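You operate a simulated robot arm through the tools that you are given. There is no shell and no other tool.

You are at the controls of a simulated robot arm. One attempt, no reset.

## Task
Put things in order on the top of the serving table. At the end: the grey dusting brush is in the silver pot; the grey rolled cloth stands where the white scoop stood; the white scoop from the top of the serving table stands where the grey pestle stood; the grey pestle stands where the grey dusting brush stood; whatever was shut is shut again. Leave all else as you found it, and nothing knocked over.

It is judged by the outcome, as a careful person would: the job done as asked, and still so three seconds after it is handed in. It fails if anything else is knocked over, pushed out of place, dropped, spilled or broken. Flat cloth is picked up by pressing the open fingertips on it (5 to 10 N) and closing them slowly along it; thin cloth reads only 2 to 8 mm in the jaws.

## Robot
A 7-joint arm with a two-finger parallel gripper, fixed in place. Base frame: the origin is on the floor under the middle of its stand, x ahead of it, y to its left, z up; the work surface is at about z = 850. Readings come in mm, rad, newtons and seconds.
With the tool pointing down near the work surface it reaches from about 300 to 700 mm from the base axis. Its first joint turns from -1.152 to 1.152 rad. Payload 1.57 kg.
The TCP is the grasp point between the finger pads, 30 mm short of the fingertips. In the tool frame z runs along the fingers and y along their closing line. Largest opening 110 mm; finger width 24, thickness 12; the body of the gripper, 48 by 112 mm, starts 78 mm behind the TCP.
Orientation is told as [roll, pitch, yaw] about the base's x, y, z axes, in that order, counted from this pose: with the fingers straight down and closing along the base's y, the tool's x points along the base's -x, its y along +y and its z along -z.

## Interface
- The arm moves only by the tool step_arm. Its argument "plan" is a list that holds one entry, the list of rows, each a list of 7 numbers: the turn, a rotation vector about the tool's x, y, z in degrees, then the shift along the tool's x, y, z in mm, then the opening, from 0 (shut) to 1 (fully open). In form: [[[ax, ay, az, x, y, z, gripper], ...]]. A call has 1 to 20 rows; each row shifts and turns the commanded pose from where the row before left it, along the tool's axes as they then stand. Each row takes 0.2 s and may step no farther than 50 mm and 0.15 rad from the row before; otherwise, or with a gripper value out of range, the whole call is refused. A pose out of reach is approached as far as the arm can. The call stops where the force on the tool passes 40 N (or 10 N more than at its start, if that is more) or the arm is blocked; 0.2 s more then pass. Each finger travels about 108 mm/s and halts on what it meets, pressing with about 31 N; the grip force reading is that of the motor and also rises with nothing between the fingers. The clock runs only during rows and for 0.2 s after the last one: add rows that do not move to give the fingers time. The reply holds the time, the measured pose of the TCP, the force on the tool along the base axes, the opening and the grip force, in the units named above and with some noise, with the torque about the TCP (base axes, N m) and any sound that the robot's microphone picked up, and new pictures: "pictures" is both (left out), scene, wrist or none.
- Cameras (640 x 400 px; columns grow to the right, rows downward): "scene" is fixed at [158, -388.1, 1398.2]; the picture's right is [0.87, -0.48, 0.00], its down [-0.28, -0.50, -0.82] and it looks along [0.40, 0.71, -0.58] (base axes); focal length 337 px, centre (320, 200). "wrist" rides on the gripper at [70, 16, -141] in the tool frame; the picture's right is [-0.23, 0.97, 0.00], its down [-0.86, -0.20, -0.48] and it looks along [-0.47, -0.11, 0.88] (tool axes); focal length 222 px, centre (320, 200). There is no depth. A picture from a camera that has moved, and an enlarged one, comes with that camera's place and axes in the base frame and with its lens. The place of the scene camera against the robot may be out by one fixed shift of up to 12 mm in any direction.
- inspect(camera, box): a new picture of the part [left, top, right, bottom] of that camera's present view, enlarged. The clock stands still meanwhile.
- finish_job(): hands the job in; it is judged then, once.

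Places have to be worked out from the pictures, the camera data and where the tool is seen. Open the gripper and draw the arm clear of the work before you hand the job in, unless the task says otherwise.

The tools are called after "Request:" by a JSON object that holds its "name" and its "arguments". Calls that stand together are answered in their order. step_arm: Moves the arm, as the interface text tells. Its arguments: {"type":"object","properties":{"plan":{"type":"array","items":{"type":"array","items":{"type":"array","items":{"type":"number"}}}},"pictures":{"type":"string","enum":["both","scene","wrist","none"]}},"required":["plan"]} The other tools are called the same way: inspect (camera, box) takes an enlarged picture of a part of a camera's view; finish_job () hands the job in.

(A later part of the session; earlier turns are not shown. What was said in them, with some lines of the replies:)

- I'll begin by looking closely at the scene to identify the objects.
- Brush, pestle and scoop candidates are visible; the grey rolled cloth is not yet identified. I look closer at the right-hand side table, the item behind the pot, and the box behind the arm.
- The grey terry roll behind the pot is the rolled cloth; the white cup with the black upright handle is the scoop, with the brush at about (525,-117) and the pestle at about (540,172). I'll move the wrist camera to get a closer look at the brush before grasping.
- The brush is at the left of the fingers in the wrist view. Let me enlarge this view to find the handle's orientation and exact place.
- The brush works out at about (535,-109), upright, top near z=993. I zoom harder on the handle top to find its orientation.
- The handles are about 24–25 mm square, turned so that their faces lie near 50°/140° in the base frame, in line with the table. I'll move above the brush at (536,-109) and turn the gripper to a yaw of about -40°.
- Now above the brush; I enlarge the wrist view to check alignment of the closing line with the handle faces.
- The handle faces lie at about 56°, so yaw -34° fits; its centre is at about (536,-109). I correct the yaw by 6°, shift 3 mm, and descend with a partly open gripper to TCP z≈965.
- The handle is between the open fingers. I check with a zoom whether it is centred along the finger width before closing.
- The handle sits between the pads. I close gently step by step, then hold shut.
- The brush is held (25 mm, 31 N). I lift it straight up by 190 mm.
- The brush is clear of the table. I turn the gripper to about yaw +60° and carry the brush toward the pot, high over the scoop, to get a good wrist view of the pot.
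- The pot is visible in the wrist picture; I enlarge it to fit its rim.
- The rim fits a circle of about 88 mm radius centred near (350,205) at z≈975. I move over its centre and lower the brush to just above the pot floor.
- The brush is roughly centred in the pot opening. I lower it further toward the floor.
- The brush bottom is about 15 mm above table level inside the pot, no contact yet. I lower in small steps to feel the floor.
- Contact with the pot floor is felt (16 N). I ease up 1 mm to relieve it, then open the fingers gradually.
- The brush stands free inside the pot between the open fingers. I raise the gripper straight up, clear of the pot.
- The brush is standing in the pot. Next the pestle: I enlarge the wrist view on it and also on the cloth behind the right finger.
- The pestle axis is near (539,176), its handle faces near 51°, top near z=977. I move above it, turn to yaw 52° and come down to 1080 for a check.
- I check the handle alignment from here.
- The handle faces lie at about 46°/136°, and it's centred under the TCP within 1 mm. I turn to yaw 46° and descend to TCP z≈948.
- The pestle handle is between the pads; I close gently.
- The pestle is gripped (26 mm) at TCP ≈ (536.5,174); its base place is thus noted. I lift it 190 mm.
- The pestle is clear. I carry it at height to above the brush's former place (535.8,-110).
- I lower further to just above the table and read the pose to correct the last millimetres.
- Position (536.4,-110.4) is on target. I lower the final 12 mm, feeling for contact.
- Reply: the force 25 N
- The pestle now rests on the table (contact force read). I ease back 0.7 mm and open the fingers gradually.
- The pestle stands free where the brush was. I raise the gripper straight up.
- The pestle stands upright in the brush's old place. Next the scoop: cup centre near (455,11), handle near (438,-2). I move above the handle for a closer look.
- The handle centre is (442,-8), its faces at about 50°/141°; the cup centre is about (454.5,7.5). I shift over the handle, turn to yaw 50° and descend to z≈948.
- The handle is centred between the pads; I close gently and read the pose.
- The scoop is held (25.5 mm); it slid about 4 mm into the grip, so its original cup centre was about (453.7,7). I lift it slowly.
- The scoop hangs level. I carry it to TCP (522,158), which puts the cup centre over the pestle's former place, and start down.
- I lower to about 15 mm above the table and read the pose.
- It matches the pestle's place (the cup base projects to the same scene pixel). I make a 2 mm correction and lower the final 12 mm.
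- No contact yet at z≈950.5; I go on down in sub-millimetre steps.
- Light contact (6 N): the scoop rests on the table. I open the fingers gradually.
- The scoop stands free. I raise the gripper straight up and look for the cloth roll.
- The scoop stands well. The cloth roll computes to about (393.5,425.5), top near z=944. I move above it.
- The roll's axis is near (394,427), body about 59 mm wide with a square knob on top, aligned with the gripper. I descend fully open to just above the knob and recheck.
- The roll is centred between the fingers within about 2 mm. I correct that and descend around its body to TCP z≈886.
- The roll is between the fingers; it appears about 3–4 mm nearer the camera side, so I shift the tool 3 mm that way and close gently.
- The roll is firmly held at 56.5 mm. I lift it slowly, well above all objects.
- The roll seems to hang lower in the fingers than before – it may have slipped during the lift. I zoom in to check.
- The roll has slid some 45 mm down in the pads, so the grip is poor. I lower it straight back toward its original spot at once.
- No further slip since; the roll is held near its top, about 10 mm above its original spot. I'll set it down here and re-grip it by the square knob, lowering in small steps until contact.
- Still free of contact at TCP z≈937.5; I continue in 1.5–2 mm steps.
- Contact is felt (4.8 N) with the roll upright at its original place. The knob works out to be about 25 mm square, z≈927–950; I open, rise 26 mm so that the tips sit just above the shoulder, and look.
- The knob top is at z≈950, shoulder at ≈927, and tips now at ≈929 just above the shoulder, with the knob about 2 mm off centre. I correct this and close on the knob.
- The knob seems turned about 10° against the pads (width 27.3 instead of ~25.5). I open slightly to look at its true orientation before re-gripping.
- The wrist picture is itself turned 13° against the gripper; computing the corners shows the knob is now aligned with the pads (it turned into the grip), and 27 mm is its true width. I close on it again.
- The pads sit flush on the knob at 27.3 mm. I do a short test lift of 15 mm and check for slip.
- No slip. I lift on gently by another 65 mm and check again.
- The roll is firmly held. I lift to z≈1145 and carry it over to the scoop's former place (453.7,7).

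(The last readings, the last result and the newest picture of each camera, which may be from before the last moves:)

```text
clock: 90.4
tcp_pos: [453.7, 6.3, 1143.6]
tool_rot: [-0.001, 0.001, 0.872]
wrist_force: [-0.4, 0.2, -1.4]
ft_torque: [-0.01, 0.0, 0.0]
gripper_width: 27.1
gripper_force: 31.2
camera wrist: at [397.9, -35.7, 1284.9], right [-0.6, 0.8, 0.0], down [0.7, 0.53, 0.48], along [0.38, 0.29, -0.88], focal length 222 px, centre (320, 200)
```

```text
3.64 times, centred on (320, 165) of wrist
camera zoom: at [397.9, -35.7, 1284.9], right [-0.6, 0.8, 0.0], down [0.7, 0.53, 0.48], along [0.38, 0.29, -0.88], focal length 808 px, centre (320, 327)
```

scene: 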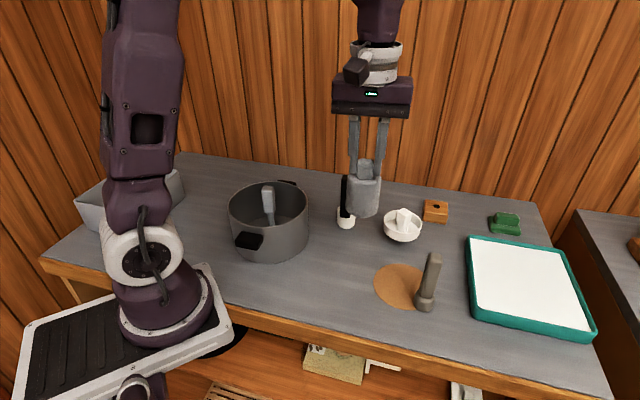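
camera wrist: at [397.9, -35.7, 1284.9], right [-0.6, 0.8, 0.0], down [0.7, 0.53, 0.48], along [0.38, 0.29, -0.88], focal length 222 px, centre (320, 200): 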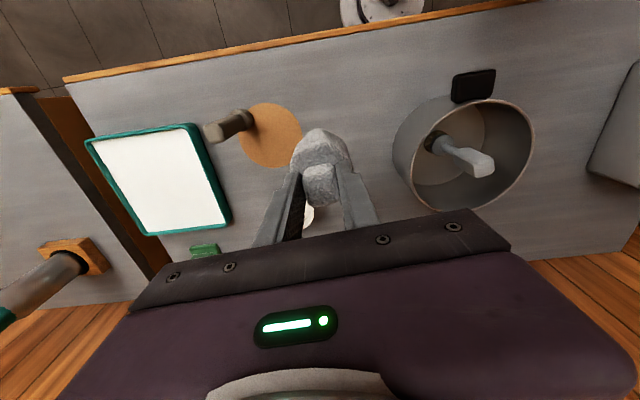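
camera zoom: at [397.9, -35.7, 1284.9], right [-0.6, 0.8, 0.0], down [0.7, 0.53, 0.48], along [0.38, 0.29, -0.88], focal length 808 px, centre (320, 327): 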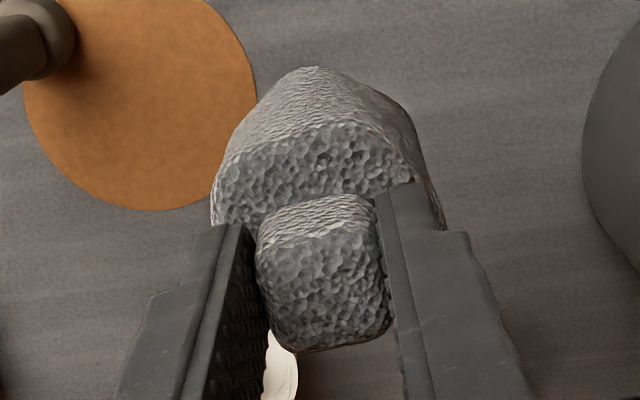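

Right above the target and no slip. I lower to about 15 mm above the table.

Request:
{"name": "step_arm", "arguments": {"plan": [[[0, 0, 0, 0, 0, 10, 0], [0, 0, 0, 0, 0, 25, 0], [0, 0, 0, 0, 0, 30, 0], [0, 0, 0, 0, 0, 30, 0], [0, 0, 0, 0, 0, 30, 0], [0, 0, 0, 0, 0, 25, 0], [0, 0, 0, 0, 0, 14, 0], [0, 0, 0, 0, 0, 6, 0], [0, 0, 0, 0, 0, 0, 0]]], "pictures": "both"}}

Request:
{"name": "step_arm", "arguments": {"plan": [[[0, 0, 0, 0, 0, 0, 0]]], "pictures": "none"}}

Request:
{"name": "inspect", "arguments": {"camera": "scene", "box": [300, 170, 440, 310]}}

```text
clock: 92.4
tcp_pos: [452.4, 7.3, 975.4]
tool_rot: [-0.002, 0.0, 0.873]
wrist_force: [0.2, 0.5, -1.6]
ft_torque: [-0.02, -0.01, -0.02]
gripper_width: 27.1
gripper_force: 31.1
camera wrist: at [397.0, -35.7, 1115.9], right [-0.6, 0.8, 0.0], down [0.7, 0.53, 0.48], along [0.38, 0.29, -0.88], focal length 222 px, centre (320, 200)
```

scene: 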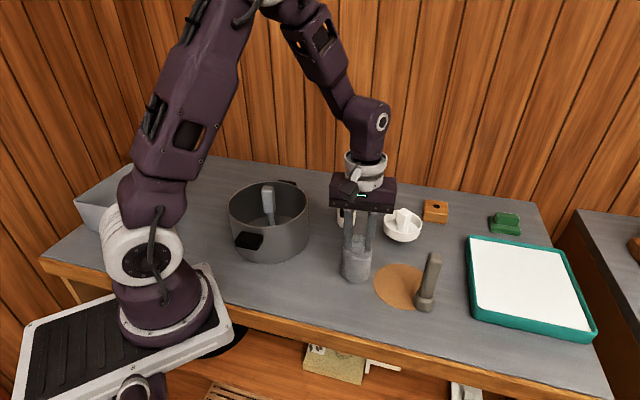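
wrist: 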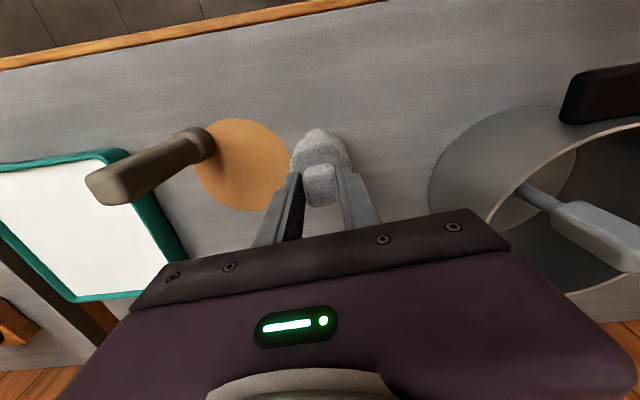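

```text
clock: 92.8
tcp_pos: [453.2, 5.5, 974.6]
tool_rot: [0.0, 0.001, 0.872]
wrist_force: [0.6, -0.3, -1.6]
ft_torque: [0.01, -0.01, 0.0]
gripper_width: 27.4
gripper_force: 31.0
```

```text
2.86 times, centred on (370, 240) of scene
camera zoom: at [158.0, -388.1, 1398.2], right [0.87, -0.48, 0.0], down [-0.28, -0.5, -0.82], along [0.4, 0.71, -0.58], focal length 963 px, centre (177, 86)
```

zoom: 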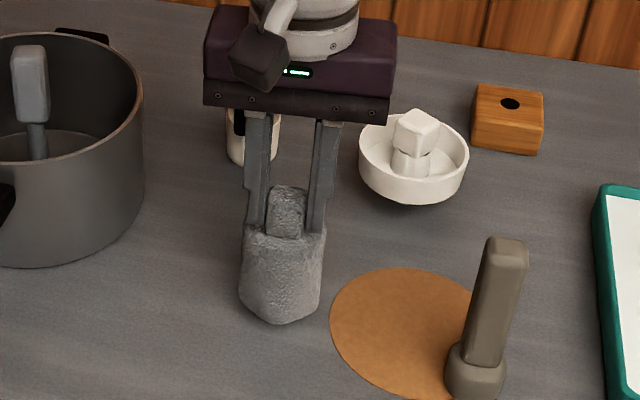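

Roll is upright 16 mm above the table, about 2 mm from target. I apply that correction and lower to near contact.

Request:
{"name": "step_arm", "arguments": {"plan": [[[0, 0, 0, -2, 0.7, 5, 0], [0, 0, 0, 0, 0, 5, 0], [0, 0, 0, 0, 0, 3, 0], [0, 0, 0, 0, 0, 0, 0]]], "pictures": "none"}}

Request:
{"name": "step_arm", "arguments": {"plan": [[[0, 0, 0, 0, 0, 1.5, 0], [0, 0, 0, 0, 0, 0, 0]]], "pictures": "none"}}

Request:
{"name": "step_arm", "arguments": {"plan": [[[0, 0, 0, 0, 0, 1, 0], [0, 0, 0, 0, 0, 0, 0]]], "pictures": "none"}}

```text
clock: 93.8
tcp_pos: [454.4, 7.0, 961.4]
tool_rot: [-0.001, 0.0, 0.873]
wrist_force: [-0.5, 0.0, -1.5]
ft_torque: [-0.01, 0.01, 0.01]
gripper_width: 27.3
gripper_force: 30.4
```

```text
clock: 94.4
tcp_pos: [454.1, 9.1, 960.9]
tool_rot: [0.0, 0.002, 0.874]
wrist_force: [1.1, -1.3, -1.4]
ft_torque: [0.0, 0.0, 0.0]
gripper_width: 27.2
gripper_force: 30.6
```

```text
clock: 95.0
tcp_pos: [454.4, 8.5, 958.6]
tool_rot: [0.001, 0.001, 0.874]
wrist_force: [0.0, -1.4, 2.1]
ft_torque: [0.03, 0.05, 0.01]
gripper_width: 27.4
gripper_force: 31.1
```

Light contact: the roll rests on the table at (454.3,8.5). I open the fingers gradually.

Request:
{"name": "step_arm", "arguments": {"plan": [[[0, 0, 0, 0, 0, 0, 0.15], [0, 0, 0, 0, 0, 0, 0.22], [0, 0, 0, 0, 0, 0, 0.26], [0, 0, 0, 0, 0, 0, 0.3], [0, 0, 0, 0, 0, 0, 0.38], [0, 0, 0, 0, 0, 0, 0.5], [0, 0, 0, 0, 0, 0, 0.6], [0, 0, 0, 0, 0, 0, 0.6]]], "pictures": "both"}}

Request:
{"name": "inspect", "arguments": {"camera": "scene", "box": [300, 170, 440, 310]}}

```text
clock: 96.8
tcp_pos: [454.5, 7.9, 958.7]
tool_rot: [0.0, 0.0, 0.874]
wrist_force: [0.4, 0.5, 0.1]
ft_torque: [0.05, -0.02, 0.0]
gripper_width: 66.2
gripper_force: 0.1
camera wrist: at [399.0, -33.9, 1099.9], right [-0.6, 0.8, 0.0], down [0.7, 0.53, 0.48], along [0.38, 0.29, -0.88], focal length 222 px, centre (320, 200)
```

scene: 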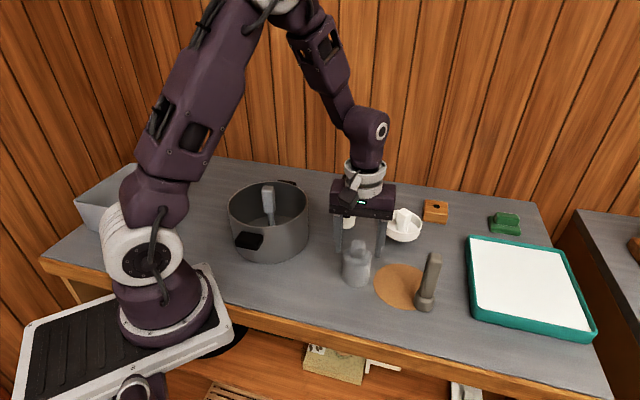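
wrist: 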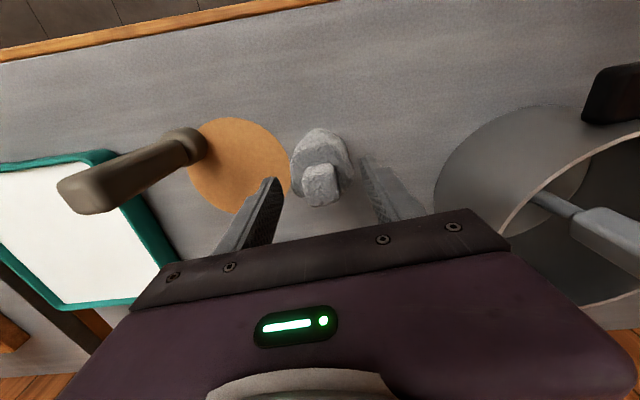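

```text
2.86 times, centred on (370, 240) of scene
camera zoom: at [158.0, -388.1, 1398.2], right [0.87, -0.48, 0.0], down [-0.28, -0.5, -0.82], along [0.4, 0.71, -0.58], focal length 963 px, centre (177, 86)
```

zoom: 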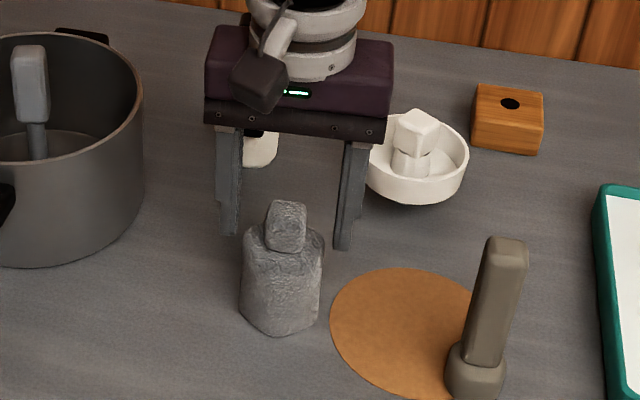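

The roll stands free between the open fingers. I raise the gripper straight up.

Request:
{"name": "step_arm", "arguments": {"plan": [[[0, 0, 0, 0, 0, -10, 0.6], [0, 0, 0, 0, 0, -20, 0.6], [0, 0, 0, 0, 0, -30, 0.6], [0, 0, 0, 0, 0, -40, 0.6], [0, 0, 0, 0, 0, -40, 0.7], [0, 0, 0, 0, 0, -40, 0.8], [0, 0, 0, 0, 0, -40, 0.9], [0, 0, 0, 0, 0, -30, 1], [0, 0, 0, 0, 0, 0, 1]]], "pictures": "both"}}

Request:
{"name": "inspect", "arguments": {"camera": "scene", "box": [300, 160, 460, 320]}}

Request:
{"name": "inspect", "arguments": {"camera": "scene", "box": [200, 150, 360, 290]}}

Request:
{"name": "inspect", "arguments": {"camera": "wrist", "box": [160, 60, 560, 230]}}

```text
clock: 98.8
tcp_pos: [454.4, 4.1, 1209.7]
tool_rot: [0.001, 0.0, 0.872]
wrist_force: [-1.1, 0.6, 0.9]
ft_torque: [-0.02, 0.03, 0.0]
gripper_width: 110.1
gripper_force: 0.0
camera wrist: at [399.4, -37.2, 1350.8], right [-0.6, 0.8, 0.0], down [0.7, 0.53, 0.48], along [0.38, 0.29, -0.88], focal length 222 px, centre (320, 200)
```

scene: 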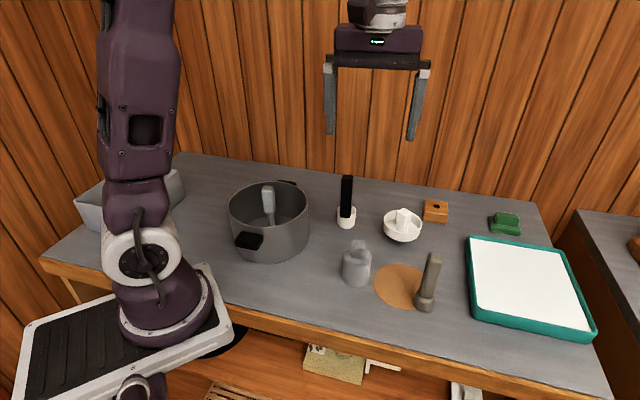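
wrist: 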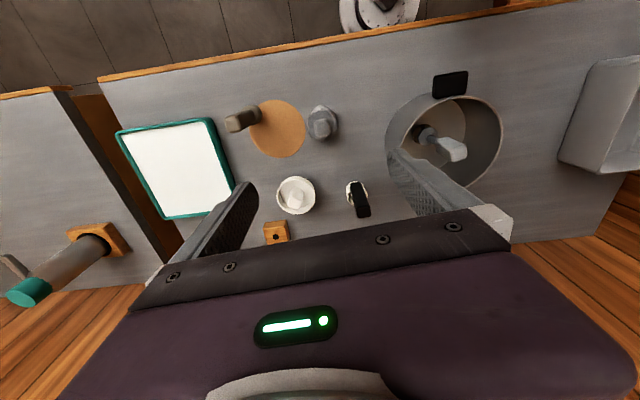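

```text
2.50 times, centred on (380, 240) of scene
camera zoom: at [158.0, -388.1, 1398.2], right [0.87, -0.48, 0.0], down [-0.28, -0.5, -0.82], along [0.4, 0.71, -0.58], focal length 843 px, centre (170, 100)
```

zoom: 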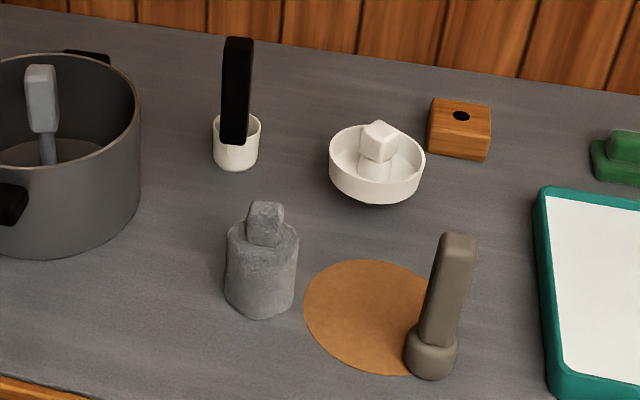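

```text
2.86 times, centred on (280, 220) of scene
camera zoom: at [158.0, -388.1, 1398.2], right [0.87, -0.48, 0.0], down [-0.28, -0.5, -0.82], along [0.4, 0.71, -0.58], focal length 963 px, centre (434, 143)
```

zoom: 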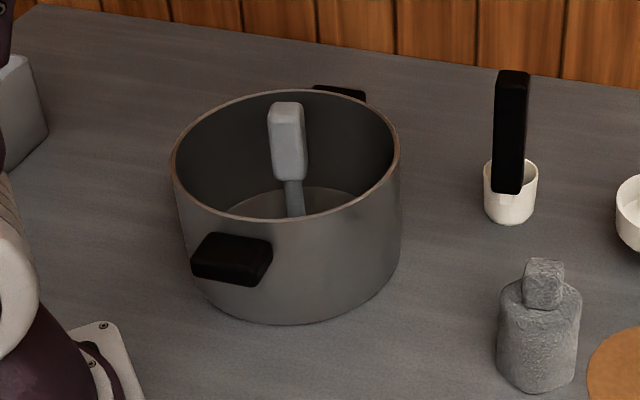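

```text
1.60 times, centred on (360, 145) of wrist
camera zoom: at [399.4, -37.2, 1350.8], right [-0.6, 0.8, 0.0], down [0.7, 0.53, 0.48], along [0.38, 0.29, -0.88], focal length 355 px, centre (256, 288)
```

zoom: 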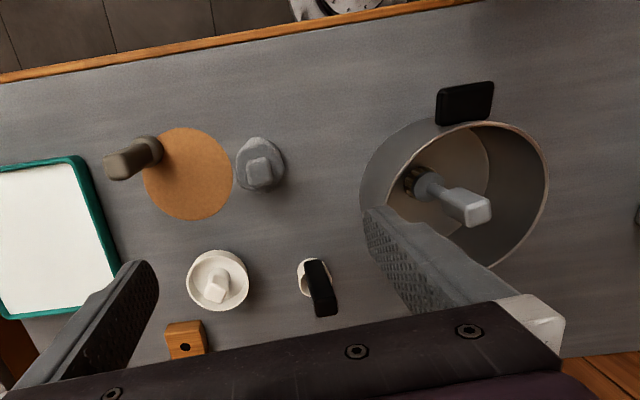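

All four objects stand where they should, pot and other items are unmoved, and nothing was opened. I draw the arm back a bit more, wait, and take a last look.

Request:
{"name": "step_arm", "arguments": {"plan": [[[0, 0, 8, 0, 0, 0, 1], [0, 0, 8, 0, 0, 0, 1], [0, 0, 8, 0, 0, 0, 1], [0, 0, 8, 0, 0, 0, 1], [0, 0, 8, 0, 0, 0, 1], [0, 0, 8, 0, 0, 0, 1], [0, 0, 0, 0, 0, 0, 1], [0, 0, 0, 0, 0, 0, 1], [0, 0, 0, 0, 0, 0, 1], [0, 0, 0, 0, 0, 0, 1]]], "pictures": "both"}}

Request:
{"name": "inspect", "arguments": {"camera": "scene", "box": [200, 150, 480, 330]}}

```text
clock: 101.0
tcp_pos: [454.3, 8.9, 1208.9]
tool_rot: [0.0, -0.001, 0.035]
wrist_force: [0.4, 0.5, -0.6]
ft_torque: [0.0, 0.02, 0.0]
gripper_width: 110.1
gripper_force: 0.0
camera wrist: at [385.9, 22.7, 1350.0], right [0.19, 0.98, 0.0], down [0.86, -0.17, 0.48], along [0.47, -0.09, -0.88], focal length 222 px, centre (320, 200)
```

scene: 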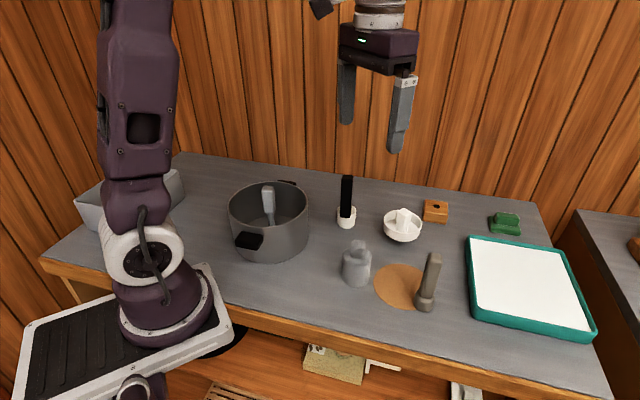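
wrist: 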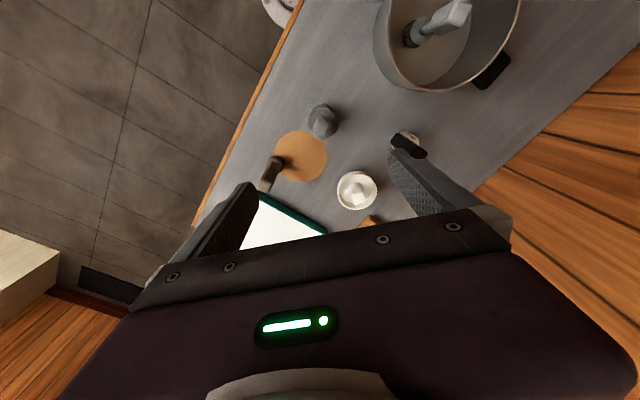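

```text
2.22 times, centred on (340, 240) of scene
camera zoom: at [158.0, -388.1, 1398.2], right [0.87, -0.48, 0.0], down [-0.28, -0.5, -0.82], along [0.4, 0.71, -0.58], focal length 749 px, centre (276, 111)
```

zoom: 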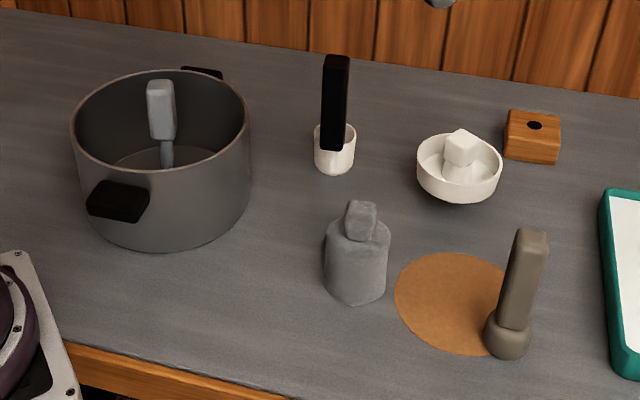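

The last pictures show the brush standing in the pot, with the cloth roll, scoop and pestle upright in their new places. Nothing else has moved, and the arm is clear with the gripper open, so I hand the job in.

Request:
{"name": "finish_job", "arguments": {}}

```text
The job is handed in.
```

The table is set as you asked, and I've handed the job in. In the last pictures everything was upright and still. I haven't had the verdict back.

- **Grey dusting brush:** it stands in the silver pot.
- **Grey pestle:** it stands where the brush stood, to within about 1 mm by the arm's readings.
- **White scoop:** its cup stands where the pestle stood, about 4 mm off by the scene picture.
- **Grey rolled cloth:** it stands where the scoop's cup stood, to within a few millimetres. I took the scoop's place from the pictures, so this is the least certain of the four.

**Slip with the cloth:** my first grip on the rolled cloth, around its body, slid about 48 mm while I was lifting it. I lowered it back onto its own spot without dropping it. Then I picked it up again by the knob, and that grip held. Gripping the knob turned the cloth about 12° from the way it first stood.

I opened nothing, so nothing needed shutting. The pot and the other items look unmoved, and the arm is raised clear with the gripper open.
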